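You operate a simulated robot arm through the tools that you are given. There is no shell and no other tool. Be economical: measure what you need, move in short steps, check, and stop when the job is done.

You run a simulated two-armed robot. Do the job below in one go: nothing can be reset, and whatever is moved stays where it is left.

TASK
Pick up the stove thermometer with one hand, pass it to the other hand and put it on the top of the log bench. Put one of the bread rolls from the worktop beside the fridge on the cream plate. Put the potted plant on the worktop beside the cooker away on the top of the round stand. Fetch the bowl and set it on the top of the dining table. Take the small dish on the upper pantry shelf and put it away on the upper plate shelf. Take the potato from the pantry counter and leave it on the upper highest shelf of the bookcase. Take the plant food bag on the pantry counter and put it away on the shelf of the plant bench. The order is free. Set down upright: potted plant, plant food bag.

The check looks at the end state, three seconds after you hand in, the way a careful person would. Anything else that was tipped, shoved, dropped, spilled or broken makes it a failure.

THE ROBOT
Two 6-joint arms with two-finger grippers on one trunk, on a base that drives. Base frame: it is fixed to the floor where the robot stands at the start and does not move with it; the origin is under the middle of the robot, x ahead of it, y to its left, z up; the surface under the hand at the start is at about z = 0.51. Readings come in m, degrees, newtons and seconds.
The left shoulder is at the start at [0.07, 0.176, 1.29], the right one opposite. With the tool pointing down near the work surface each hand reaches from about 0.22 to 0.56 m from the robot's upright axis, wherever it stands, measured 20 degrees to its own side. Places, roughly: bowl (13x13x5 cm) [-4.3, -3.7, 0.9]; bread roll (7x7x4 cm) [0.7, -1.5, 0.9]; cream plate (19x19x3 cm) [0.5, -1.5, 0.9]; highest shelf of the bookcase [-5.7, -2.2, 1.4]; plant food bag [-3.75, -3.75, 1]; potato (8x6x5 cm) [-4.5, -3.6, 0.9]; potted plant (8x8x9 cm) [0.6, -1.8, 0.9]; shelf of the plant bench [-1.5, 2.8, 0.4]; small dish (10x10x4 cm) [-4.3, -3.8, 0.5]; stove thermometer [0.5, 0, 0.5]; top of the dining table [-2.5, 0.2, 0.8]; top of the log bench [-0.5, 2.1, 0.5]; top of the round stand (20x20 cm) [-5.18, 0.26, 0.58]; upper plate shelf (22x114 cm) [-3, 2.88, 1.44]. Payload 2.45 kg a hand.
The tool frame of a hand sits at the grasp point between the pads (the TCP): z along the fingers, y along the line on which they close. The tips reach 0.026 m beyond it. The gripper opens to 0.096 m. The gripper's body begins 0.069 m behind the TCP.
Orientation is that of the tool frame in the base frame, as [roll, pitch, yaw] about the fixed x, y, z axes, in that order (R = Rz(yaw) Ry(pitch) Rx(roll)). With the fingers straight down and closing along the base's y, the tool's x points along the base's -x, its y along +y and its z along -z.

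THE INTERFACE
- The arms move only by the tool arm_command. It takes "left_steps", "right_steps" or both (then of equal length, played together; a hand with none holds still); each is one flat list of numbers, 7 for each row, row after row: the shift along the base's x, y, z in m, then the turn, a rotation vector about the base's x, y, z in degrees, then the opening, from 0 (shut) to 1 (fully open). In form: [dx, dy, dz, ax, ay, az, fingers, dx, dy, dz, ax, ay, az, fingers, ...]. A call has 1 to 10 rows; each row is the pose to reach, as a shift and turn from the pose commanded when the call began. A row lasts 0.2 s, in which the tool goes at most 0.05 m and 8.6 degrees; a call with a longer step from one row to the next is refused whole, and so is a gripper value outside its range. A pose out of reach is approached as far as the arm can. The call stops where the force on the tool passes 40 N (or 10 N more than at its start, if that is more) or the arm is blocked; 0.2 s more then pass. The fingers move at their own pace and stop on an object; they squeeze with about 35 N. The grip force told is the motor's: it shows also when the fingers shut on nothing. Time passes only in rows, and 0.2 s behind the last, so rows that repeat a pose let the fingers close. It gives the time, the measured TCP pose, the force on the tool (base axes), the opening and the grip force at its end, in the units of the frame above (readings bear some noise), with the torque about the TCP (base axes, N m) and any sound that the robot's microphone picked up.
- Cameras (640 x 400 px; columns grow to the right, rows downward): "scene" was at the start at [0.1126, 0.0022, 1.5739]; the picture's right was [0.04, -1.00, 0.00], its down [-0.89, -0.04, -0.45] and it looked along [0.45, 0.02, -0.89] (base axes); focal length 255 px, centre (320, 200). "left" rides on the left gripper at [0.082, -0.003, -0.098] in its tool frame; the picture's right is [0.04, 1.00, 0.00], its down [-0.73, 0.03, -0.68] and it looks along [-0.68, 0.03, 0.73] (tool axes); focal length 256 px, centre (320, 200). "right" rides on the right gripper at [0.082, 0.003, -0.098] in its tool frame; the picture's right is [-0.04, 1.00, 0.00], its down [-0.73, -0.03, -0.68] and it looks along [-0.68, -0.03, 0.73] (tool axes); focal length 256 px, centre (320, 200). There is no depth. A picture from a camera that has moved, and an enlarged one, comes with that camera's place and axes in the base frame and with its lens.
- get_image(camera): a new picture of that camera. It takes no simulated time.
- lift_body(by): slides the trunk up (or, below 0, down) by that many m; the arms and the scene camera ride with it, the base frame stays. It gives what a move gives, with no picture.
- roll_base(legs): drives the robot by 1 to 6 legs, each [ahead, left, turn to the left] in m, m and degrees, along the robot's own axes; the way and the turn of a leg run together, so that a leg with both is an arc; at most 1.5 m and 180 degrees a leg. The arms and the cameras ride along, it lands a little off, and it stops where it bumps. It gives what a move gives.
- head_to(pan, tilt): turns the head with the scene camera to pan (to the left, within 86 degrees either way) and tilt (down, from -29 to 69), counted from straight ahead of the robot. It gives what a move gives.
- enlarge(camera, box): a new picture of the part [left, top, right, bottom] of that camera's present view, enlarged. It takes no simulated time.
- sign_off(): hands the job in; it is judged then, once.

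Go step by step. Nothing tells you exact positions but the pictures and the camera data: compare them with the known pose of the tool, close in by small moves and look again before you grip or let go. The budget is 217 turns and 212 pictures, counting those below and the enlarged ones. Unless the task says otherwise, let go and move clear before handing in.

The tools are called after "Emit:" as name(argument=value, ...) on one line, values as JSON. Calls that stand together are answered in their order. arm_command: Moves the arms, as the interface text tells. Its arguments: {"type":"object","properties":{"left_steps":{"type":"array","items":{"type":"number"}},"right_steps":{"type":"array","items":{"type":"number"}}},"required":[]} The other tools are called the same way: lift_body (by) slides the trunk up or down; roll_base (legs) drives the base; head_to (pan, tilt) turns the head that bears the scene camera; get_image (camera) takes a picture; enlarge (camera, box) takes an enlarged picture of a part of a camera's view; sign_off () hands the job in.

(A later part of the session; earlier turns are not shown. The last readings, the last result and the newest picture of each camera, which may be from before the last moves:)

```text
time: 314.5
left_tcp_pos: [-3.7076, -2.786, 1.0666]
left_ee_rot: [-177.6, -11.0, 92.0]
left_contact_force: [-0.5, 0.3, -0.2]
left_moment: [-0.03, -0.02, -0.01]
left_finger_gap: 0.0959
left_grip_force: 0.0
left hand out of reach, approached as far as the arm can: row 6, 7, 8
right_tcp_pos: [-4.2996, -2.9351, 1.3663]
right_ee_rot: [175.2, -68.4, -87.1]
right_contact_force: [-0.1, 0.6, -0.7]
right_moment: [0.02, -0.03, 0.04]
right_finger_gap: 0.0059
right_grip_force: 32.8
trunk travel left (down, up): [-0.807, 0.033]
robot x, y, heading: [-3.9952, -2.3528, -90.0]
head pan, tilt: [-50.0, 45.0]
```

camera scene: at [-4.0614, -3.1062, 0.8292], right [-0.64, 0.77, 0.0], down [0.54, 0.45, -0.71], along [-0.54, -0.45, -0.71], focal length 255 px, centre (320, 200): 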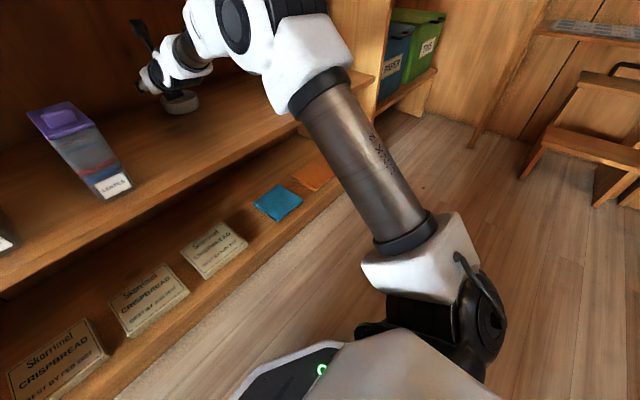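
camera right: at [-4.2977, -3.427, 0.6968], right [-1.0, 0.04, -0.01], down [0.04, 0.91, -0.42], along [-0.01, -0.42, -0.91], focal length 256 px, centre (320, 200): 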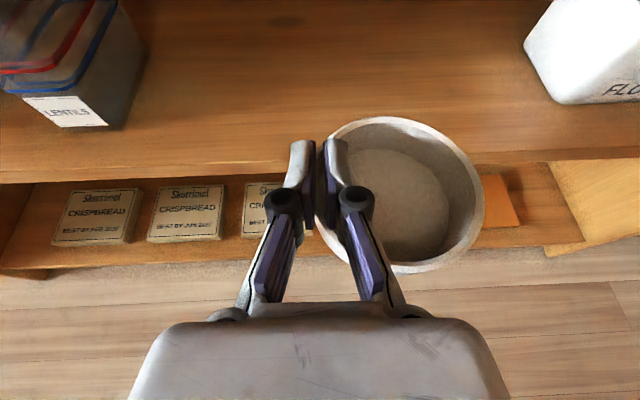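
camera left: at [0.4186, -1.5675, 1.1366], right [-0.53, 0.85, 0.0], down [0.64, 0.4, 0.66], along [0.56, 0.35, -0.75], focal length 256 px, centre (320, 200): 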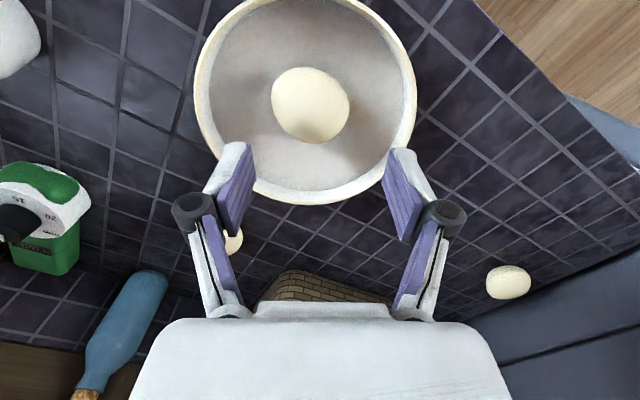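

Now the bowl with the left hand: I level it, pull the dish hand in, and drive so the bowl's left wall is under the left hand.

Emit:
arm_command(left_steps=[0, -0.02, -0.01, -4, -1, 0, 1, 0, -0.04, -0.02, -8, -2, 0, 1, 0, -0.06, -0.03, -10.9, -2.8, -2, 1, 0, -0.08, -0.03, -10.9, -2.8, -2, 1], right_steps=[0, 0.025, 0, 0, 0, 0, 0, 0, 0.05, 0, 0, 0, 0, 0, 0, 0.075, 0, 0, 0, 0, 0, 0, 0.1, 0, 0, 0, 0, 0])

Emit:
roll_base(legs=[[0, -0.395, 0], [0.62, 0, 0]])

Emit:
get_image(camera="left")

Emit:
head_to(pan=0, tilt=45)

Emit:
get_image(camera="scene")

```text
time: 315.5
left_tcp_pos: [-3.7068, -2.8684, 1.0355]
left_ee_rot: [179.8, -0.1, 90.3]
left_contact_force: [1.0, 0.0, 0.8]
left_moment: [0.04, 0.0, 0.01]
left_finger_gap: 0.0959
left_grip_force: 0.1
right_tcp_pos: [-4.2936, -2.8827, 1.3383]
right_ee_rot: [175.1, -68.4, -87.1]
right_contact_force: [0.0, -0.4, -1.8]
right_moment: [0.0, -0.04, 0.01]
right_finger_gap: 0.0058
right_grip_force: 33.0
right hand out of reach, approached as far as the arm can: row 2, 3, 4
trunk travel left (down, up): [-0.807, 0.033]
robot x, y, heading: [-3.9959, -2.3508, -90.1]
head pan, tilt: [-50.0, 45.0]
```

```text
time: 321.0
left_tcp_pos: [-4.1061, -3.4815, 1.035]
left_ee_rot: [179.7, 0.0, 90.2]
left_contact_force: [-0.5, -0.7, -0.6]
left_moment: [-0.03, 0.0, 0.01]
left_finger_gap: 0.096
left_grip_force: 0.1
right_tcp_pos: [-4.6944, -3.4892, 1.34]
right_ee_rot: [175.1, -68.4, -87.2]
right_contact_force: [0.4, 0.4, -1.7]
right_moment: [-0.01, -0.04, 0.01]
right_finger_gap: 0.0057
right_grip_force: 32.9
trunk travel left (down, up): [-0.807, 0.033]
robot x, y, heading: [-4.3926, -2.9625, -90.4]
head pan, tilt: [-50.0, 45.0]
```

```text
84 pictures are left
camera left: at [-4.1107, -3.3988, 1.1326], right [1.0, 0.04, 0.01], down [0.03, -0.73, 0.68], along [0.03, -0.68, -0.73], focal length 256 px, centre (320, 200)
```

left: 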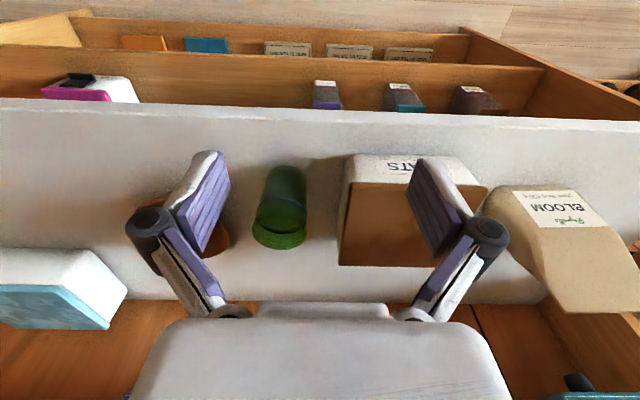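

```text
time: 322.2
left_tcp_pos: [-4.1058, -3.4817, 1.0335]
left_ee_rot: [179.6, -0.1, 90.2]
left_contact_force: [-0.2, 0.4, -0.1]
left_moment: [0.03, 0.01, -0.03]
left_finger_gap: 0.096
left_grip_force: 0.1
right_tcp_pos: [-4.6937, -3.4902, 1.34]
right_ee_rot: [175.1, -68.4, -87.3]
right_contact_force: [0.1, 1.7, -1.4]
right_moment: [0.04, -0.05, 0.04]
right_finger_gap: 0.0061
right_grip_force: 32.9
trunk travel left (down, up): [-0.807, 0.033]
robot x, y, heading: [-4.3965, -2.969, -90.4]
head pan, tilt: [0.0, 45.0]
```

```text
83 pictures are left
camera scene: at [-4.3967, -3.0995, 1.6292], right [-1.0, 0.01, 0.0], down [0.01, 0.71, -0.71], along [-0.01, -0.71, -0.71], focal length 255 px, centre (320, 200)
```

scene: 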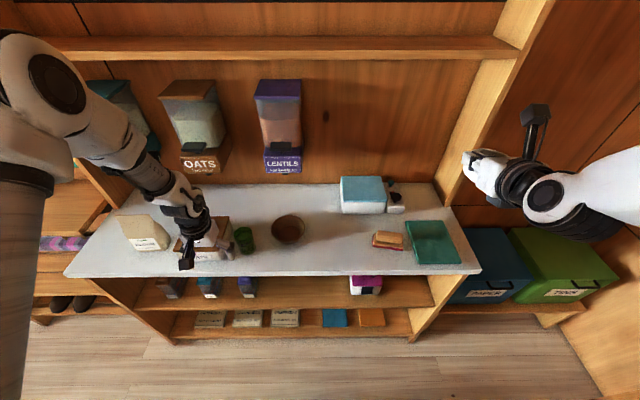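

Emit:
get_image(camera="right")

Emit:
enlarge(camera="scene", box=[60, 180, 420, 300])

```text
82 pictures are left
camera right: at [-4.6913, -3.4288, 1.452], right [-1.0, 0.05, -0.01], down [0.04, 0.9, -0.44], along [-0.01, -0.44, -0.9], focal length 256 px, centre (320, 200)
```

right: 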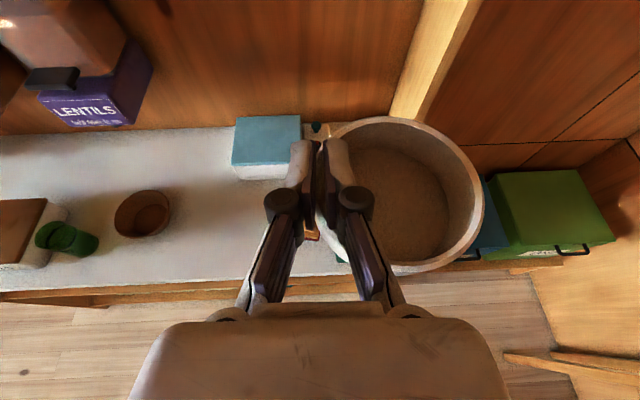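

```text
1.78 times, centred on (240, 240) of scene
camera zoom: at [-4.3967, -3.0995, 1.6292], right [-1.0, 0.01, 0.0], down [0.01, 0.71, -0.71], along [-0.01, -0.71, -0.71], focal length 453 px, centre (462, 129)
```

zoom: 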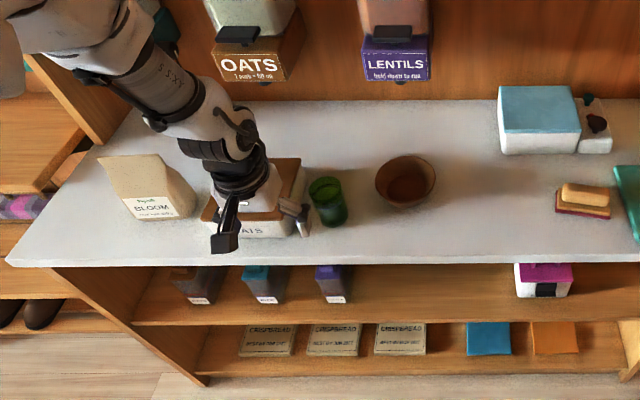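

The dish is safe in the right hand. I yaw the left hand 90° to pinch the bowl's near wall, and shift the base so the bowl is in reach.

Emit:
arm_command(left_steps=[0, 0, 0.01, 0, 0, 8.5, 0.8, 0, 0, 0.02, 0, 0, 17, 0.6, 0, 0, 0.02, 0, 0, 25.5, 0.5, 0, 0, 0.02, 0, 0, 34, 0.5, 0, 0, 0.02, 0, 0, 42.5, 0.5, 0, 0, 0.02, 0, 0, 51, 0.5, 0, 0, 0.02, 0, 0, 59.5, 0.5, 0, 0, 0.02, 0, 0, 68, 0.5, 0, 0, 0.02, 0, 0, 76.5, 0.5, 0, 0, 0.02, 0, 0, 85, 0.5])

Emit:
roll_base(legs=[[0.1, -0.07, 0.4]])

Emit:
get_image(camera="left")

```text
time: 324.4
left_tcp_pos: [-4.1038, -3.4816, 1.0551]
left_ee_rot: [179.7, 0.0, 175.4]
left_contact_force: [-0.5, 0.5, -0.3]
left_moment: [-0.01, 0.01, 0.02]
left_finger_gap: 0.0479
left_grip_force: 0.1
right_tcp_pos: [-4.6922, -3.4909, 1.3393]
right_ee_rot: [175.2, -68.6, -87.2]
right_contact_force: [0.5, -0.8, -0.1]
right_moment: [0.03, -0.03, -0.03]
right_finger_gap: 0.006
right_grip_force: 33.1
trunk travel left (down, up): [-0.807, 0.033]
robot x, y, heading: [-4.3932, -2.9683, -90.6]
head pan, tilt: [0.0, 45.0]
```

```text
time: 325.6
left_tcp_pos: [-4.1705, -3.5758, 1.0547]
left_ee_rot: [179.8, 0.1, 175.6]
left_contact_force: [0.2, 0.9, -0.1]
left_moment: [-0.03, -0.02, 0.01]
left_finger_gap: 0.048
left_grip_force: 0.1
right_tcp_pos: [-4.7587, -3.5895, 1.3399]
right_ee_rot: [175.0, -68.6, -86.5]
right_contact_force: [-0.7, 0.4, -0.2]
right_moment: [0.04, -0.03, 0.05]
right_finger_gap: 0.0065
right_grip_force: 33.0
trunk travel left (down, up): [-0.807, 0.033]
robot x, y, heading: [-4.4628, -3.065, -90.0]
head pan, tilt: [0.0, 45.0]
```

```text
80 pictures are left
camera left: at [-4.2522, -3.5724, 1.1525], right [0.04, 1.0, 0.0], down [0.73, -0.03, 0.68], along [0.68, -0.02, -0.73], focal length 256 px, centre (320, 200)
```

left: 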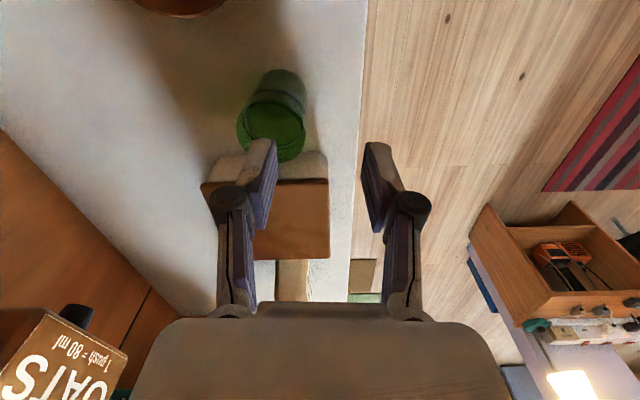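

Emit:
roll_base(legs=[[0.06, 0, 0]])

Emit:
arm_command(left_steps=[-0.04, 0, 0, 0, 0, 2, 0.5, -0.08, 0, 0, 0, 0, 4, 0.5, -0.118, 0, 0, 0, 0, 4, 0.5, -0.118, 0, -0.04, 0, 0, 4, 0.5, -0.118, 0, -0.06, 0, 0, 4, 0.5, -0.118, 0, -0.06, 0, 0, 4, 0.5])

Emit:
get_image(camera="left")

```text
time: 326.6
left_tcp_pos: [-4.1718, -3.6311, 1.0589]
left_ee_rot: [-179.9, 0.2, 175.6]
left_contact_force: [-0.1, 0.3, -0.2]
left_moment: [-0.07, -0.03, 0.03]
left_finger_gap: 0.0479
left_grip_force: 0.0
right_tcp_pos: [-4.7618, -3.6426, 1.343]
right_ee_rot: [175.0, -68.9, -86.7]
right_contact_force: [-0.9, 1.3, -0.8]
right_moment: [0.02, -0.06, 0.03]
right_finger_gap: 0.006
right_grip_force: 32.7
trunk travel left (down, up): [-0.807, 0.033]
robot x, y, heading: [-4.4676, -3.1271, -90.2]
head pan, tilt: [0.0, 45.0]
```

```text
time: 328.0
left_tcp_pos: [-4.1947, -3.6032, 1.0073]
left_ee_rot: [179.8, 0.1, 179.6]
left_contact_force: [-0.2, -0.6, -1.0]
left_moment: [-0.01, 0.02, -0.03]
left_finger_gap: 0.048
left_grip_force: 0.1
left hand out of reach, approached as far as the arm can: row 1, 2, 3, 4, 5, 6
right_tcp_pos: [-4.7606, -3.6509, 1.3391]
right_ee_rot: [174.9, -68.5, -86.8]
right_contact_force: [0.0, -0.3, -0.5]
right_moment: [0.01, -0.02, -0.02]
right_finger_gap: 0.0062
right_grip_force: 32.8
trunk travel left (down, up): [-0.807, 0.033]
robot x, y, heading: [-4.4651, -3.1258, -90.0]
head pan, tilt: [0.0, 45.0]
```

```text
79 pictures are left
camera left: at [-4.2767, -3.6059, 1.1036], right [-0.03, 1.0, 0.0], down [0.73, 0.02, 0.68], along [0.68, 0.02, -0.73], focal length 256 px, centre (320, 200)
```

left: 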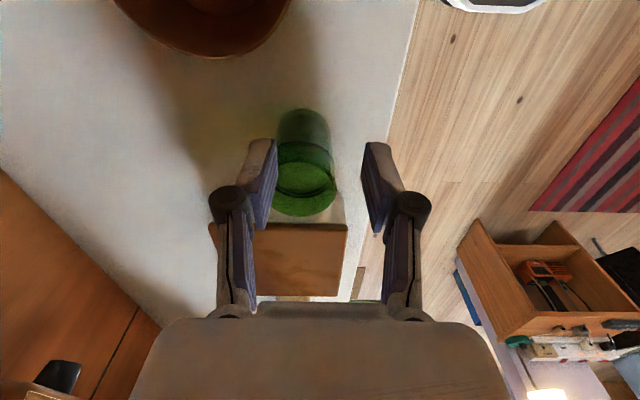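

The left hand can't come further inward here, and the glass is close. I raise the hand and shift the base to the right instead.

Emit:
arm_command(left_steps=[0, 0.01, 0.04, 0, 0, 0, 0.5, 0, 0.01, 0.07, 0, 0, 0, 0.5, 0, 0.01, 0.07, 0, 0, 0, 0.5])

Emit:
roll_base(legs=[[0.02, -0.095, 0]])

Emit:
get_image(camera="left")

```text
time: 328.8
left_tcp_pos: [-4.1896, -3.5941, 1.0755]
left_ee_rot: [179.7, 0.1, 179.6]
left_contact_force: [-0.9, 0.1, 0.0]
left_moment: [0.02, 0.02, 0.03]
left_finger_gap: 0.0479
left_grip_force: 0.0
left hand out of reach, approached as far as the arm can: row 2, 3
right_tcp_pos: [-4.7606, -3.6519, 1.3389]
right_ee_rot: [175.0, -68.4, -86.8]
right_contact_force: [-0.1, -1.0, -1.6]
right_moment: [0.04, -0.05, -0.02]
right_finger_gap: 0.006
right_grip_force: 32.9
trunk travel left (down, up): [-0.807, 0.033]
robot x, y, heading: [-4.4631, -3.129, -90.0]
head pan, tilt: [0.0, 45.0]
```

```text
time: 329.9
left_tcp_pos: [-4.282, -3.6112, 1.0749]
left_ee_rot: [179.9, -0.1, 179.6]
left_contact_force: [-0.4, 0.1, 0.7]
left_moment: [-0.03, 0.03, 0.03]
left_finger_gap: 0.0479
left_grip_force: 0.1
right_tcp_pos: [-4.8522, -3.67, 1.341]
right_ee_rot: [174.7, -68.5, -86.4]
right_contact_force: [-0.2, 0.2, -0.9]
right_moment: [0.04, -0.06, -0.03]
right_finger_gap: 0.0058
right_grip_force: 32.5
trunk travel left (down, up): [-0.807, 0.033]
robot x, y, heading: [-4.5633, -3.1454, -89.9]
head pan, tilt: [0.0, 45.0]
```

```text
78 pictures are left
camera left: at [-4.3645, -3.6139, 1.173], right [-0.03, 1.0, 0.0], down [0.73, 0.02, 0.68], along [0.68, 0.02, -0.73], focal length 256 px, centre (320, 200)
```

left: 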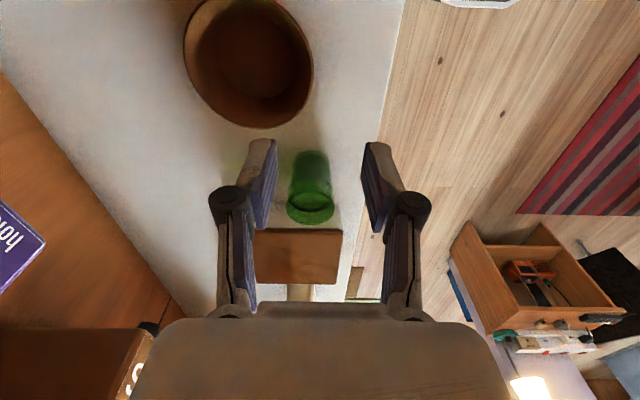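

Bowl rim centre (−4.296, −3.678). I descend over its near wall.

Emit:
arm_command(left_steps=[-0.012, -0.009, -0.03, 0, 0, 0, 0.5, -0.012, -0.009, -0.07, 0, 0, 0, 0.5, -0.012, -0.009, -0.1, 0, 0, 0, 0.5, -0.012, -0.009, -0.12, 0, 0, 0, 0.5, -0.012, -0.009, -0.12, 0, 0, 0, 0.5])

Emit:
get_image(camera="left")

```text
time: 331.1
left_tcp_pos: [-4.2957, -3.6209, 0.9547]
left_ee_rot: [179.9, 0.1, 179.6]
left_contact_force: [0.9, 0.7, -0.5]
left_moment: [-0.01, 0.0, 0.02]
left_finger_gap: 0.0479
left_grip_force: 0.0
left hand out of reach, approached as far as the arm can: row 1, 2
right_tcp_pos: [-4.8549, -3.6705, 1.3392]
right_ee_rot: [174.9, -68.5, -86.5]
right_contact_force: [0.3, 0.1, -0.8]
right_moment: [0.03, -0.06, 0.02]
right_finger_gap: 0.0061
right_grip_force: 32.9
trunk travel left (down, up): [-0.807, 0.033]
robot x, y, heading: [-4.5589, -3.1479, -89.6]
head pan, tilt: [0.0, 45.0]
```

```text
77 pictures are left
camera left: at [-4.3784, -3.6236, 1.0523], right [-0.03, 1.0, 0.0], down [0.73, 0.02, 0.68], along [0.68, 0.02, -0.73], focal length 256 px, centre (320, 200)
```

left: 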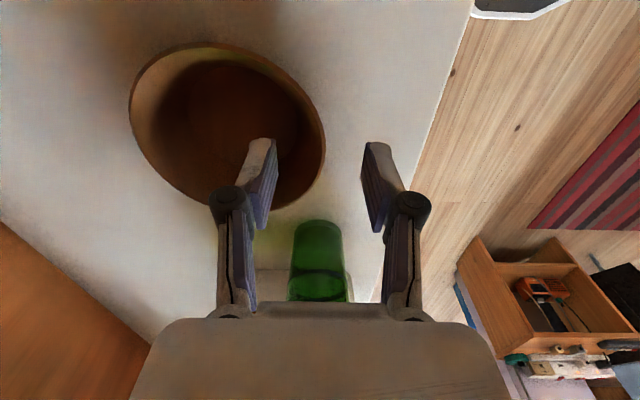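

Emit:
arm_command(left_steps=[-0.008, 0.001, -0.02, 0, 0, 0, 0.5, -0.008, 0.001, -0.04, 0, 0, 0, 0.5, -0.008, 0.001, -0.04, 0, 0, 0, 0.3, -0.008, 0.001, -0.04, 0, 0, 0, 0.1, -0.008, 0.001, -0.04, 0, 0, 0, 0, -0.008, 0.001, -0.04, 0, 0, 0, 0])

Emit:
get_image(camera="left")

```text
time: 332.5
left_tcp_pos: [-4.3055, -3.6195, 0.9153]
left_ee_rot: [180.0, 0.2, 179.5]
left_contact_force: [1.6, -0.8, 5.9]
left_moment: [-0.58, -0.02, 0.21]
left_finger_gap: 0.0088
left_grip_force: 34.8
right_tcp_pos: [-4.8552, -3.6709, 1.3407]
right_ee_rot: [175.0, -68.5, -86.7]
right_contact_force: [-0.1, -1.0, -1.6]
right_moment: [-0.02, -0.07, 0.02]
right_finger_gap: 0.0062
right_grip_force: 32.6
trunk travel left (down, up): [-0.807, 0.033]
robot x, y, heading: [-4.5634, -3.1448, -90.1]
head pan, tilt: [0.0, 45.0]
```

```text
76 pictures are left
camera left: at [-4.3877, -3.622, 1.0128], right [-0.03, 1.0, 0.0], down [0.73, 0.02, 0.68], along [0.68, 0.02, -0.73], focal length 256 px, centre (320, 200)
```

left: 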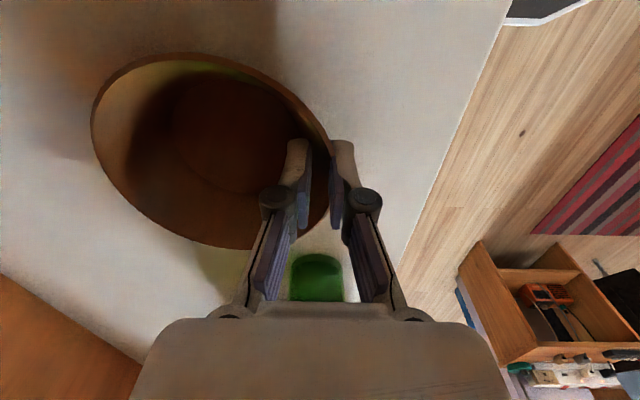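

Gripped. I lift straight up and check.

Emit:
arm_command(left_steps=[0, 0, 0.03, 0, 0, 0, 0, 0, 0, 0.06, 0, 0, 0, 0, 0, 0, 0.1, 0, 0, 0, 0, 0, 0, 0.14, 0, 0, 0, 0, 0, 0, 0.14, 0, 0, 0, 0])

Emit:
get_image(camera="scene")

```text
time: 333.7
left_tcp_pos: [-4.2873, -3.6141, 1.0511]
left_ee_rot: [179.8, 0.1, 179.5]
left_contact_force: [0.4, -0.1, -1.4]
left_moment: [0.09, 0.0, -0.03]
left_finger_gap: 0.0057
left_grip_force: 32.8
left hand out of reach, approached as far as the arm can: row 1, 2, 3, 4, 5
right_tcp_pos: [-4.8555, -3.6709, 1.3395]
right_ee_rot: [174.9, -68.5, -86.7]
right_contact_force: [-0.4, -0.4, -1.8]
right_moment: [0.01, -0.04, 0.03]
right_finger_gap: 0.0062
right_grip_force: 32.7
trunk travel left (down, up): [-0.807, 0.033]
robot x, y, heading: [-4.56, -3.1436, -89.8]
head pan, tilt: [0.0, 45.0]
```

```text
75 pictures are left
camera scene: at [-4.5608, -3.2784, 1.6291], right [-1.0, 0.0, 0.0], down [0.0, 0.71, -0.71], along [0.0, -0.71, -0.71], focal length 255 px, centre (320, 200)
```

scene: 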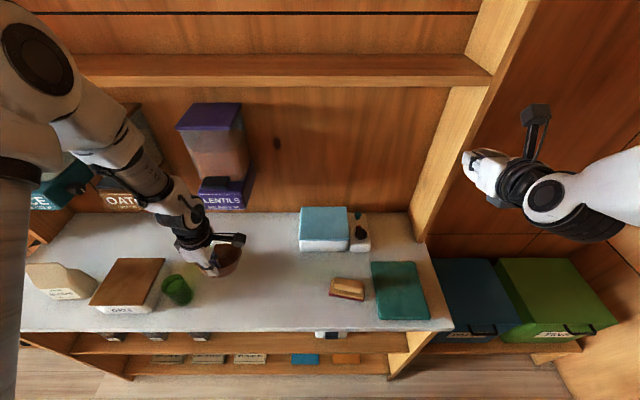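

Both items are held. I back away and drive east between pillar and blackboard, toward the dining table.

Emit:
roll_base(legs=[[-0.65, 0, 0], [0, 0, 90], [1.4, 0, 0], [1.45, 0, 0]])

Emit:
roll_base(legs=[[0, 0, 100], [1.2, 0, 0]])

Emit:
head_to(pan=15, tilt=40)

Emit:
get_image(camera="scene")

```text
time: 346.3
left_tcp_pos: [-2.9301, -2.2067, 1.0493]
left_ee_rot: [179.5, 0.0, -89.8]
left_contact_force: [0.3, 0.1, -1.5]
left_moment: [0.01, 0.12, 0.04]
left_finger_gap: 0.006
left_grip_force: 33.0
right_tcp_pos: [-2.866, -2.7725, 1.3377]
right_ee_rot: [175.0, -68.0, 4.0]
right_contact_force: [0.5, -1.0, -1.4]
right_moment: [0.03, 0.04, -0.04]
right_finger_gap: 0.0062
right_grip_force: 33.2
trunk travel left (down, up): [-0.807, 0.033]
robot x, y, heading: [-3.4037, -2.4879, 0.8]
head pan, tilt: [0.0, 45.0]
stopped in leg 3: the robot was blocked; the commanded pose is now the measured one
```

```text
time: 348.3
left_tcp_pos: [-3.1261, -2.0612, 1.0538]
left_ee_rot: [180.0, 0.2, -62.5]
left_contact_force: [-0.3, -0.1, -2.3]
left_moment: [-0.03, 0.04, 0.03]
left_finger_gap: 0.006
left_grip_force: 33.2
right_tcp_pos: [-2.8141, -2.5412, 1.3393]
right_ee_rot: [176.1, -68.2, 29.7]
right_contact_force: [-12.8, -11.9, 4.2]
right_moment: [-0.39, 0.23, -0.54]
right_finger_gap: 0.006
right_grip_force: 33.1
trunk travel left (down, up): [-0.807, 0.033]
robot x, y, heading: [-3.409, -2.5202, 27.9]
head pan, tilt: [0.0, 45.0]
stopped in leg 1: the force on the tool passed its limit at 69 N (the readings are from after the stop); the commanded pose is now the measured one
```

```text
time: 349.1
left_tcp_pos: [-3.1254, -2.0627, 1.0539]
left_ee_rot: [-179.9, 0.2, -62.5]
left_contact_force: [0.5, -0.2, -1.7]
left_moment: [-0.04, 0.08, 0.06]
left_finger_gap: 0.006
left_grip_force: 32.9
right_tcp_pos: [-2.8136, -2.5414, 1.338]
right_ee_rot: [176.1, -68.1, 29.7]
right_contact_force: [-12.3, -15.6, 0.3]
right_moment: [-0.53, 0.42, -0.74]
right_finger_gap: 0.006
right_grip_force: 32.5
trunk travel left (down, up): [-0.807, 0.033]
robot x, y, heading: [-3.4071, -2.5181, 28.0]
head pan, tilt: [15.0, 40.0]
```

```text
74 pictures are left
camera scene: at [-3.3074, -2.4444, 1.637], right [0.68, -0.73, 0.0], down [-0.47, -0.43, -0.77], along [0.56, 0.52, -0.64], focal length 255 px, centre (320, 200)
```

scene: 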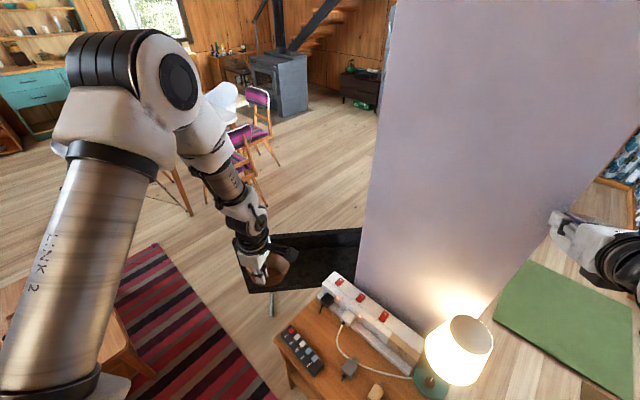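

The right wrist touched the pillar while turning, and a lamp table blocks this way. I turn back, retreat, and inspect the route.

Emit:
roll_base(legs=[[0, 0, -12], [-0.3, 0, 0]])

Emit:
head_to(pan=35, tilt=35)

Emit:
get_image(camera="scene")

Emit:
get_image(camera="right")

```text
time: 351.9
left_tcp_pos: [-3.3223, -2.2111, 1.0503]
left_ee_rot: [179.6, 0.1, -74.6]
left_contact_force: [0.3, 0.4, -1.5]
left_moment: [-0.01, 0.07, 0.02]
left_finger_gap: 0.0061
left_grip_force: 32.9
right_tcp_pos: [-3.1159, -2.7433, 1.3363]
right_ee_rot: [175.9, -67.9, 17.9]
right_contact_force: [-0.5, 0.5, -0.7]
right_moment: [0.05, 0.0, -0.01]
right_finger_gap: 0.006
right_grip_force: 32.7
trunk travel left (down, up): [-0.807, 0.033]
robot x, y, heading: [-3.7005, -2.6042, 15.6]
head pan, tilt: [15.0, 40.0]
```

```text
time: 352.8
left_tcp_pos: [-3.323, -2.2111, 1.0514]
left_ee_rot: [179.8, 0.0, -74.6]
left_contact_force: [0.8, 0.4, -1.6]
left_moment: [-0.04, 0.0, -0.01]
left_finger_gap: 0.0058
left_grip_force: 32.7
right_tcp_pos: [-3.1178, -2.7433, 1.3372]
right_ee_rot: [175.8, -68.1, 17.8]
right_contact_force: [0.1, 0.4, 0.0]
right_moment: [0.03, -0.01, 0.01]
right_finger_gap: 0.0058
right_grip_force: 32.8
trunk travel left (down, up): [-0.807, 0.033]
robot x, y, heading: [-3.6995, -2.6009, 16.0]
head pan, tilt: [35.0, 35.0]
```

```text
73 pictures are left
camera scene: at [-3.5971, -2.5206, 1.6441], right [0.77, -0.63, 0.0], down [-0.36, -0.44, -0.82], along [0.52, 0.63, -0.57], focal length 255 px, centre (320, 200)
```

scene: 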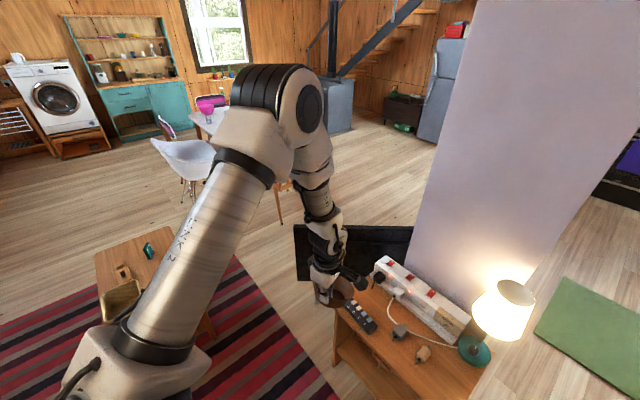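

```text
72 pictures are left
camera right: at [-3.1767, -2.7592, 1.45], right [0.23, -0.97, -0.01], down [-0.88, -0.2, -0.43], along [0.41, 0.11, -0.9], focal length 256 px, centre (320, 200)
```

right: 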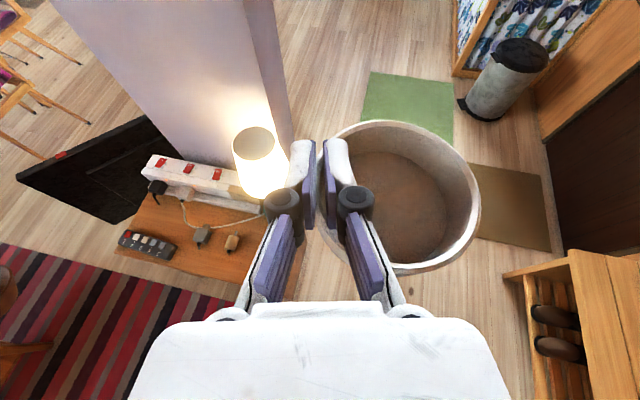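

Coffee table and blackboard leave too small a gap, so I take the known long way: up the sofa lane to the plate shelf first (dish), then the table.

Emit:
roll_base(legs=[[0, 0, 74], [0, 0.8, 0], [1.45, 0, 0], [1.45, 0, 0], [1.1, 0, 0]])

Emit:
head_to(pan=-30, tilt=15)

Emit:
get_image(camera="scene")

```text
time: 379.0
left_tcp_pos: [-4.7314, 1.8571, 1.0515]
left_ee_rot: [179.7, 0.0, -0.5]
left_contact_force: [0.6, -1.0, -1.7]
left_moment: [-0.07, -0.03, 0.01]
left_finger_gap: 0.0058
left_grip_force: 32.5
right_tcp_pos: [-4.1631, 1.9083, 1.3375]
right_ee_rot: [175.9, -68.0, 91.9]
right_contact_force: [0.2, 0.0, -1.8]
right_moment: [0.0, 0.01, -0.05]
right_finger_gap: 0.0061
right_grip_force: 33.0
trunk travel left (down, up): [-0.807, 0.033]
robot x, y, heading: [-4.4621, 1.3873, 89.5]
head pan, tilt: [35.0, 35.0]
```

```text
time: 380.4
left_tcp_pos: [-4.7333, 1.8588, 1.0512]
left_ee_rot: [179.9, 0.1, -0.4]
left_contact_force: [-0.4, -0.2, -0.3]
left_moment: [-0.07, 0.01, -0.03]
left_finger_gap: 0.0061
left_grip_force: 33.1
right_tcp_pos: [-4.1653, 1.9085, 1.3373]
right_ee_rot: [175.9, -67.8, 91.9]
right_contact_force: [-0.6, 0.0, -1.0]
right_moment: [0.01, 0.03, 0.01]
right_finger_gap: 0.0061
right_grip_force: 32.3
trunk travel left (down, up): [-0.807, 0.033]
robot x, y, heading: [-4.4637, 1.3883, 89.7]
head pan, tilt: [-30.0, 15.0]
```

```text
71 pictures are left
camera scene: at [-4.4147, 1.5188, 1.676], right [0.86, -0.5, 0.0], down [-0.13, -0.22, -0.97], along [0.48, 0.84, -0.26], focal length 255 px, centre (320, 200)
```

scene: 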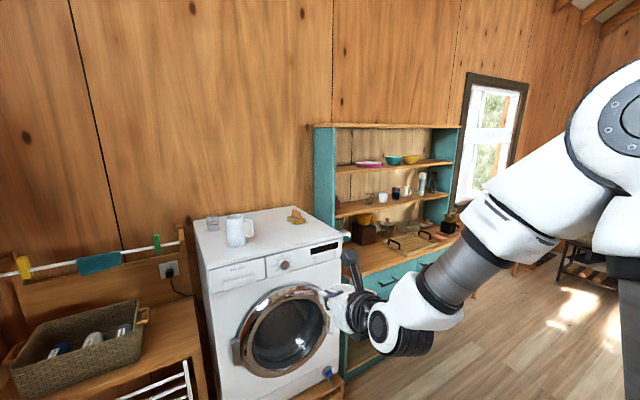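

Emit:
roll_base(legs=[[0, -1.0, 0]])

Emit:
lift_body(by=0.03)

Emit:
head_to(pan=-10, tilt=15)

Emit:
get_image(camera="scene")

```text
time: 385.6
left_tcp_pos: [-3.7374, 1.8546, 1.0507]
left_ee_rot: [179.9, 0.1, -0.6]
left_contact_force: [-0.7, -0.2, -0.8]
left_moment: [-0.03, 0.01, 0.0]
left_finger_gap: 0.006
left_grip_force: 32.6
right_tcp_pos: [-3.1692, 1.9065, 1.3362]
right_ee_rot: [175.8, -68.0, 92.0]
right_contact_force: [0.4, -0.4, -1.1]
right_moment: [0.0, 0.02, -0.03]
right_finger_gap: 0.0061
right_grip_force: 32.7
trunk travel left (down, up): [-0.807, 0.033]
robot x, y, heading: [-3.4633, 1.3821, 89.9]
head pan, tilt: [-30.0, 15.0]
```

```text
time: 386.3
left_tcp_pos: [-3.7368, 1.8547, 1.0807]
left_ee_rot: [179.9, 0.1, -0.6]
left_contact_force: [0.2, 0.2, -1.3]
left_moment: [-0.06, 0.0, 0.0]
left_finger_gap: 0.0061
left_grip_force: 32.9
right_tcp_pos: [-3.1679, 1.9057, 1.367]
right_ee_rot: [176.0, -68.0, 91.8]
right_contact_force: [-0.2, -0.1, -1.7]
right_moment: [-0.01, 0.01, -0.01]
right_finger_gap: 0.006
right_grip_force: 32.8
trunk travel left (down, up): [-0.837, 0.003]
robot x, y, heading: [-3.4671, 1.3872, 89.8]
head pan, tilt: [-30.0, 15.0]
```

```text
time: 387.1
left_tcp_pos: [-3.7374, 1.8536, 1.0814]
left_ee_rot: [179.7, 0.1, -0.6]
left_contact_force: [1.3, -0.5, -2.3]
left_moment: [-0.04, -0.06, 0.0]
left_finger_gap: 0.0061
left_grip_force: 32.6
right_tcp_pos: [-3.1684, 1.9073, 1.3668]
right_ee_rot: [175.9, -67.9, 92.0]
right_contact_force: [-0.1, -0.3, -1.3]
right_moment: [0.01, 0.06, 0.0]
right_finger_gap: 0.0059
right_grip_force: 32.8
trunk travel left (down, up): [-0.837, 0.003]
robot x, y, heading: [-3.4635, 1.3817, 89.9]
head pan, tilt: [-10.0, 15.0]
```

```text
70 pictures are left
camera scene: at [-3.4492, 1.5271, 1.7059], right [0.98, -0.18, 0.0], down [-0.05, -0.26, -0.97], along [0.17, 0.95, -0.26], focal length 255 px, centre (320, 200)
```

scene: 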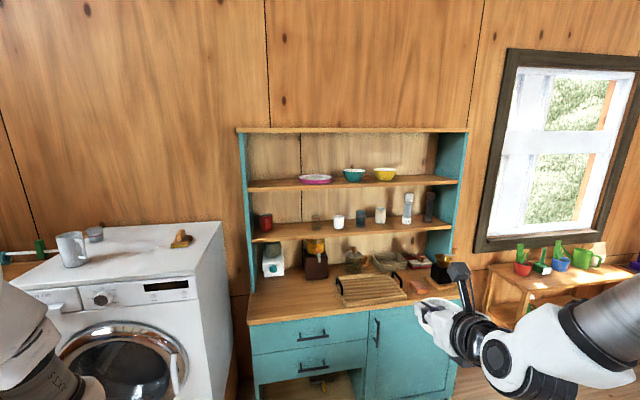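

The upper shelf has free room at its right end (x≈−2.63). I raise and stretch the right arm, then shift the base.

Emit:
arm_command(right_steps=[0, 0.03, 0.03, 0, 0, 0, 0, 0, 0.06, 0.06, 0, 0, 0, 0, 0, 0.09, 0.09, 0, 0, 0, 0, 0, 0.12, 0.12, 0, 0, 0, 0, 0, 0.15, 0.15, 0, 0, 0, 0, 0, 0.19, 0.17, 0, 0, 0, 0, 0, 0.23, 0.17, 0, 0, 0, 0, 0, 0.27, 0.17, 0, 0, 0, 0, 0, 0.27, 0.17, 0, 0, 0, 0])

Emit:
roll_base(legs=[[0.2, -0.49, 0]])

Emit:
get_image(camera="right")

```text
time: 389.1
left_tcp_pos: [-3.7371, 1.8535, 1.0811]
left_ee_rot: [179.8, 0.1, -0.6]
left_contact_force: [-0.1, -0.9, -1.6]
left_moment: [-0.03, -0.03, -0.01]
left_finger_gap: 0.0058
left_grip_force: 32.9
right_tcp_pos: [-3.1709, 2.1731, 1.5364]
right_ee_rot: [175.2, -68.3, 92.0]
right_contact_force: [0.1, 1.1, -0.3]
right_moment: [-0.03, 0.07, -0.01]
right_finger_gap: 0.0063
right_grip_force: 33.1
right hand out of reach, approached as far as the arm can: row 1, 2, 3, 6
trunk travel left (down, up): [-0.837, 0.003]
robot x, y, heading: [-3.4699, 1.3832, 89.9]
head pan, tilt: [-10.0, 15.0]
```

```text
time: 392.2
left_tcp_pos: [-3.2486, 2.0516, 1.0807]
left_ee_rot: [179.8, 0.1, -0.7]
left_contact_force: [-0.4, 0.0, -1.3]
left_moment: [-0.02, -0.06, -0.03]
left_finger_gap: 0.0063
left_grip_force: 33.0
right_tcp_pos: [-2.6804, 2.3702, 1.5353]
right_ee_rot: [174.9, -68.3, 91.9]
right_contact_force: [-0.3, 0.0, -0.7]
right_moment: [-0.02, 0.04, 0.01]
right_finger_gap: 0.006
right_grip_force: 32.7
trunk travel left (down, up): [-0.837, 0.003]
robot x, y, heading: [-2.9769, 1.5833, 89.4]
head pan, tilt: [-10.0, 15.0]
```

```text
69 pictures are left
camera right: at [-2.6838, 2.3084, 1.6483], right [1.0, -0.06, -0.01], down [-0.06, -0.9, -0.43], along [0.02, 0.43, -0.9], focal length 256 px, centre (320, 200)
```

right: 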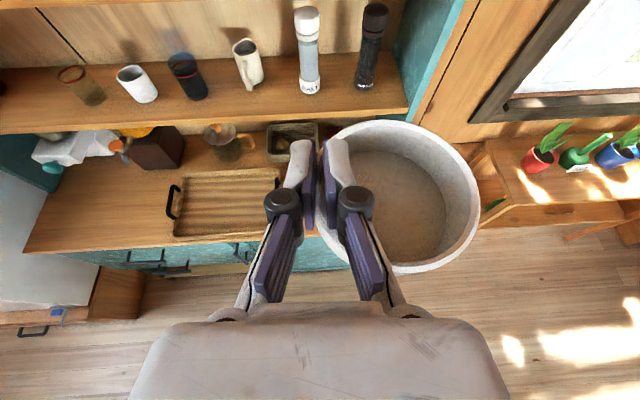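

Emit:
roll_base(legs=[[0.33, 0, 0]])

Emit:
get_image(camera="right")

Emit:
get_image(camera="scene")

```text
time: 394.4
left_tcp_pos: [-3.2459, 2.3773, 1.0824]
left_ee_rot: [179.9, 0.1, -0.6]
left_contact_force: [0.0, -0.3, -1.5]
left_moment: [-0.05, -0.04, -0.03]
left_finger_gap: 0.0061
left_grip_force: 33.0
right_tcp_pos: [-2.6793, 2.6949, 1.536]
right_ee_rot: [175.2, -68.2, 91.8]
right_contact_force: [0.7, -0.9, -1.0]
right_moment: [0.02, 0.02, -0.01]
right_finger_gap: 0.0062
right_grip_force: 32.8
trunk travel left (down, up): [-0.837, 0.003]
robot x, y, heading: [-2.9755, 1.9116, 89.7]
head pan, tilt: [-10.0, 15.0]
```

```text
68 pictures are left
camera right: at [-2.6817, 2.6341, 1.6493], right [1.0, -0.06, -0.01], down [-0.06, -0.9, -0.43], along [0.02, 0.43, -0.9], focal length 256 px, centre (320, 200)
```

right: 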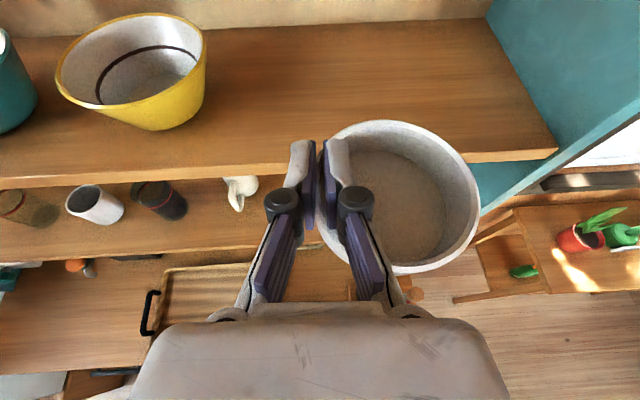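

```text
67 pictures are left
camera scene: at [-2.959, 2.0482, 1.7063], right [0.98, -0.18, 0.0], down [-0.05, -0.25, -0.97], along [0.17, 0.95, -0.26], focal length 255 px, centre (320, 200)
```

scene: 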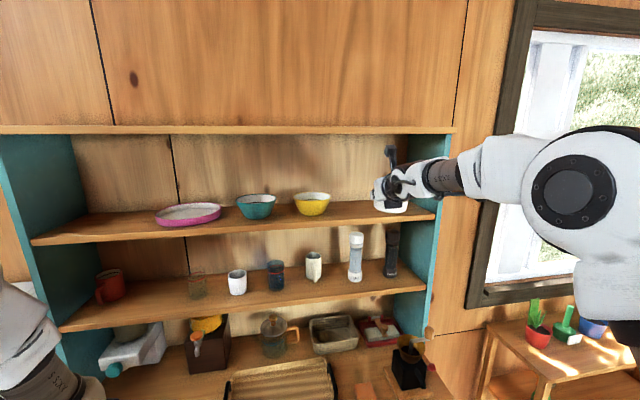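

Emit:
roll_base(legs=[[0.165, -0.03, 0]])

Emit:
get_image(camera="right")

```text
time: 395.8
left_tcp_pos: [-3.2159, 2.5413, 1.082]
left_ee_rot: [179.8, 0.1, -0.6]
left_contact_force: [0.6, -0.4, -0.9]
left_moment: [-0.04, -0.01, -0.01]
left_finger_gap: 0.006
left_grip_force: 33.1
right_tcp_pos: [-2.6492, 2.8586, 1.5378]
right_ee_rot: [175.1, -68.4, 92.0]
right_contact_force: [-0.5, 0.0, -1.0]
right_moment: [-0.01, 0.04, 0.01]
right_finger_gap: 0.0061
right_grip_force: 32.5
trunk travel left (down, up): [-0.837, 0.003]
robot x, y, heading: [-2.9459, 2.071, 89.8]
head pan, tilt: [-10.0, 15.0]
```

```text
66 pictures are left
camera right: at [-2.652, 2.797, 1.6502], right [1.0, -0.06, -0.01], down [-0.06, -0.9, -0.43], along [0.02, 0.43, -0.9], focal length 256 px, centre (320, 200)
```

right: 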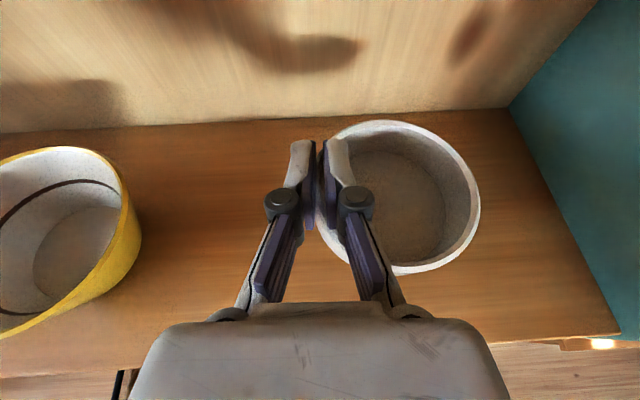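

Emit:
arm_command(right_steps=[0, 0, -0.015, 0, 0, 0, 0, 0, 0, -0.03, 0, 0, 0, 0, 0, 0, -0.038, 0, 0, 0, 0, 0, 0, -0.042, 0, 0, 0, 0, 0, 0, -0.042, 0, 0, 0, 0])

```text
time: 397.0
left_tcp_pos: [-3.2145, 2.5429, 1.081]
left_ee_rot: [179.8, 0.1, -0.6]
left_contact_force: [0.1, -0.2, -1.4]
left_moment: [-0.03, -0.01, -0.02]
left_finger_gap: 0.006
left_grip_force: 32.5
right_tcp_pos: [-2.6476, 2.8612, 1.4932]
right_ee_rot: [175.4, -68.1, 91.8]
right_contact_force: [-0.7, -0.2, -0.9]
right_moment: [0.01, 0.08, 0.0]
right_finger_gap: 0.0059
right_grip_force: 32.8
trunk travel left (down, up): [-0.837, 0.003]
robot x, y, heading: [-2.9441, 2.0749, 89.8]
head pan, tilt: [-10.0, 15.0]
```

Emit:
arm_command(right_steps=[0, 0, -0.004, 0, 0, 0, 0, 0, 0, -0.008, 0, 0, 0, 0, 0, 0, -0.008, 0, 0, 0, 0])

Emit:
get_image(camera="right")

```text
time: 397.8
left_tcp_pos: [-3.2159, 2.5433, 1.0817]
left_ee_rot: [179.8, 0.1, -0.6]
left_contact_force: [-0.2, 0.2, -1.0]
left_moment: [-0.08, 0.02, -0.02]
left_finger_gap: 0.006
left_grip_force: 32.5
right_tcp_pos: [-2.6485, 2.8616, 1.4866]
right_ee_rot: [175.2, -68.2, 92.0]
right_contact_force: [-0.4, 0.4, 1.0]
right_moment: [-0.05, -0.07, 0.0]
right_finger_gap: 0.0061
right_grip_force: 32.9
trunk travel left (down, up): [-0.837, 0.003]
robot x, y, heading: [-2.9458, 2.0711, 89.7]
head pan, tilt: [-10.0, 15.0]
```

```text
65 pictures are left
camera right: at [-2.6516, 2.8008, 1.5985], right [1.0, -0.06, -0.01], down [-0.06, -0.9, -0.43], along [0.02, 0.43, -0.9], focal length 256 px, centre (320, 200)
```

right: 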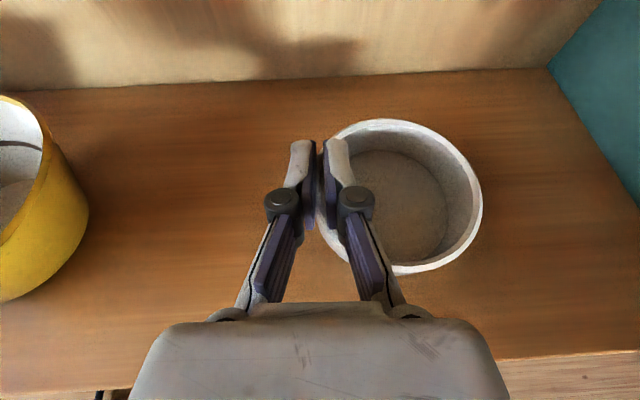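

Emit:
arm_command(right_steps=[0, 0, -0.003, 0, 0, 0, 0, 0, 0, -0.005, 0, 0, 0, 0, 0, 0, -0.005, 0, 0, 0, 0])

```text
time: 398.6
left_tcp_pos: [-3.2182, 2.5414, 1.081]
left_ee_rot: [179.8, 0.0, -0.6]
left_contact_force: [0.8, 0.1, -1.1]
left_moment: [-0.03, 0.02, -0.04]
left_finger_gap: 0.006
left_grip_force: 33.0
right_tcp_pos: [-2.6507, 2.8604, 1.4845]
right_ee_rot: [175.0, -68.5, 92.2]
right_contact_force: [-0.9, 7.2, 18.9]
right_moment: [-0.08, -0.26, 0.12]
right_finger_gap: 0.0059
right_grip_force: 32.9
trunk travel left (down, up): [-0.837, 0.003]
robot x, y, heading: [-2.945, 2.0711, 89.9]
head pan, tilt: [-10.0, 15.0]
```

Resting on the shelf. I open and rise, then back away.

Emit:
arm_command(right_steps=[0, 0, 0.003, 0, 0, 0, 0.15, 0, 0, 0.003, 0, 0, 0, 0.35, 0, 0, 0.003, 0, 0, 0, 0.45, 0, 0, 0.02, 0, 0, 0, 0.45, 0, 0, 0.045, 0, 0, 0, 0.45, 0, 0, 0.065, 0, 0, 0, 0.45, 0, 0, 0.065, 0, 0, 0, 0.45])

Emit:
roll_base(legs=[[-0.35, 0, 0]])

Emit:
enlarge(camera="scene", box=[240, 120, 480, 270])

```text
time: 400.2
left_tcp_pos: [-3.2151, 2.5425, 1.0809]
left_ee_rot: [179.8, 0.1, -0.6]
left_contact_force: [0.1, 0.2, -0.5]
left_moment: [-0.03, -0.01, 0.04]
left_finger_gap: 0.0061
left_grip_force: 32.9
right_tcp_pos: [-2.6496, 2.8627, 1.5451]
right_ee_rot: [175.0, -68.4, 91.8]
right_contact_force: [-0.8, -0.8, 0.3]
right_moment: [0.01, 0.01, -0.01]
right_finger_gap: 0.0432
right_grip_force: 0.0
right hand out of reach, approached as far as the arm can: row 4, 5
trunk travel left (down, up): [-0.837, 0.003]
robot x, y, heading: [-2.9458, 2.0747, 89.9]
head pan, tilt: [-10.0, 15.0]
```

```text
time: 402.5
left_tcp_pos: [-3.2175, 2.1954, 1.0805]
left_ee_rot: [179.8, 0.0, -0.7]
left_contact_force: [-0.6, 0.0, -0.7]
left_moment: [-0.09, 0.0, 0.01]
left_finger_gap: 0.0062
left_grip_force: 33.0
right_tcp_pos: [-2.649, 2.5144, 1.543]
right_ee_rot: [175.0, -68.2, 91.9]
right_contact_force: [-0.4, 0.2, -0.1]
right_moment: [0.0, 0.02, 0.0]
right_finger_gap: 0.0437
right_grip_force: 0.1
trunk travel left (down, up): [-0.837, 0.003]
robot x, y, heading: [-2.9478, 1.7219, 90.0]
head pan, tilt: [-10.0, 15.0]
```

```text
2.67 times, centred on (360, 195) of scene
camera zoom: at [-2.93, 1.8682, 1.7057], right [0.98, -0.18, 0.0], down [-0.05, -0.26, -0.97], along [0.17, 0.95, -0.26], focal length 679 px, centre (213, 213)
```

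zoom: 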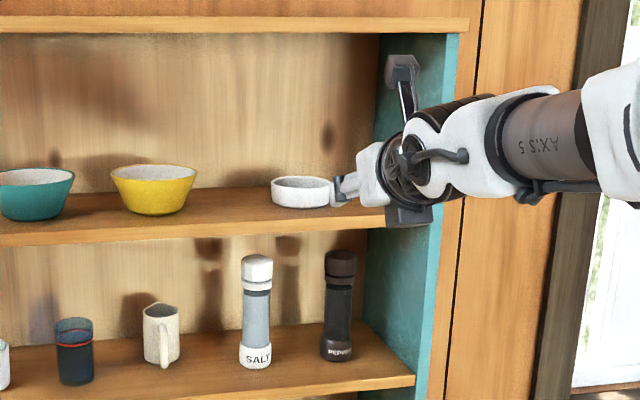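

The dish stands on the upper shelf. I pull the right arm in and turn around to look at the table from the north.

Emit:
arm_command(right_steps=[0, -0.04, -0.02, 0, 0, 0, 0.45, 0, -0.08, -0.04, 0, 0, 0, 0.45, 0, -0.12, -0.07, 0, 0, 0, 0.45, 0, -0.16, -0.1, 0, 0, 0, 0.45, 0, -0.2, -0.13, 0, 0, 0, 0.45, 0, -0.24, -0.16, 0, 0, 0, 0.45, 0, -0.26, -0.18, 0, 0, 0, 0.45])

Emit:
roll_base(legs=[[0, 0, 178]])

Emit:
head_to(pan=5, tilt=35)

Emit:
get_image(camera="scene")

```text
time: 404.1
left_tcp_pos: [-3.2181, 2.1927, 1.081]
left_ee_rot: [179.9, 0.0, -0.7]
left_contact_force: [-0.4, 0.6, -0.7]
left_moment: [-0.04, 0.0, 0.0]
left_finger_gap: 0.006
left_grip_force: 33.0
right_tcp_pos: [-2.6508, 2.2495, 1.3656]
right_ee_rot: [174.9, -68.4, 91.8]
right_contact_force: [-0.4, 0.0, -0.9]
right_moment: [0.01, -0.05, -0.03]
right_finger_gap: 0.0432
right_grip_force: 0.1
right hand out of reach, approached as far as the arm can: row 1, 2
trunk travel left (down, up): [-0.837, 0.003]
robot x, y, heading: [-2.9454, 1.7205, 89.4]
head pan, tilt: [-10.0, 15.0]
```

```text
time: 411.8
left_tcp_pos: [-2.6738, 1.2546, 1.0804]
left_ee_rot: [179.9, 0.0, 179.7]
left_contact_force: [-0.1, -0.3, -0.6]
left_moment: [0.03, 0.02, 0.0]
left_finger_gap: 0.0061
left_grip_force: 32.5
right_tcp_pos: [-3.239, 1.1936, 1.3644]
right_ee_rot: [174.8, -68.3, -87.8]
right_contact_force: [0.5, 0.6, -0.8]
right_moment: [0.01, 0.01, 0.03]
right_finger_gap: 0.0432
right_grip_force: 0.0
trunk travel left (down, up): [-0.837, 0.003]
robot x, y, heading: [-2.9476, 1.722, -90.1]
head pan, tilt: [-10.0, 15.0]
```

```text
time: 412.7
left_tcp_pos: [-2.6727, 1.2539, 1.0812]
left_ee_rot: [179.8, 0.1, 179.7]
left_contact_force: [-0.5, 0.8, -1.4]
left_moment: [0.07, 0.01, 0.03]
left_finger_gap: 0.0058
left_grip_force: 33.0
right_tcp_pos: [-3.2403, 1.1938, 1.3661]
right_ee_rot: [174.8, -68.2, -87.8]
right_contact_force: [-0.8, 0.0, 0.5]
right_moment: [0.0, -0.04, -0.03]
right_finger_gap: 0.0432
right_grip_force: 0.0
trunk travel left (down, up): [-0.837, 0.003]
robot x, y, heading: [-2.9473, 1.7228, -89.9]
head pan, tilt: [5.0, 35.0]
```

```text
63 pictures are left
camera scene: at [-2.939, 1.5843, 1.6741], right [-1.0, -0.09, 0.0], down [-0.05, 0.57, -0.82], along [0.07, -0.82, -0.57], focal length 255 px, centre (320, 200)
```

scene: 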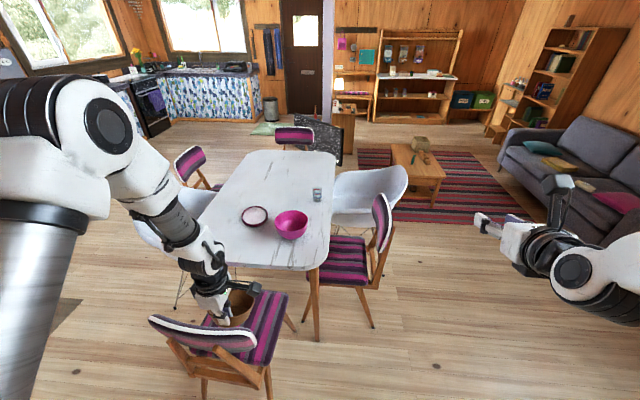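

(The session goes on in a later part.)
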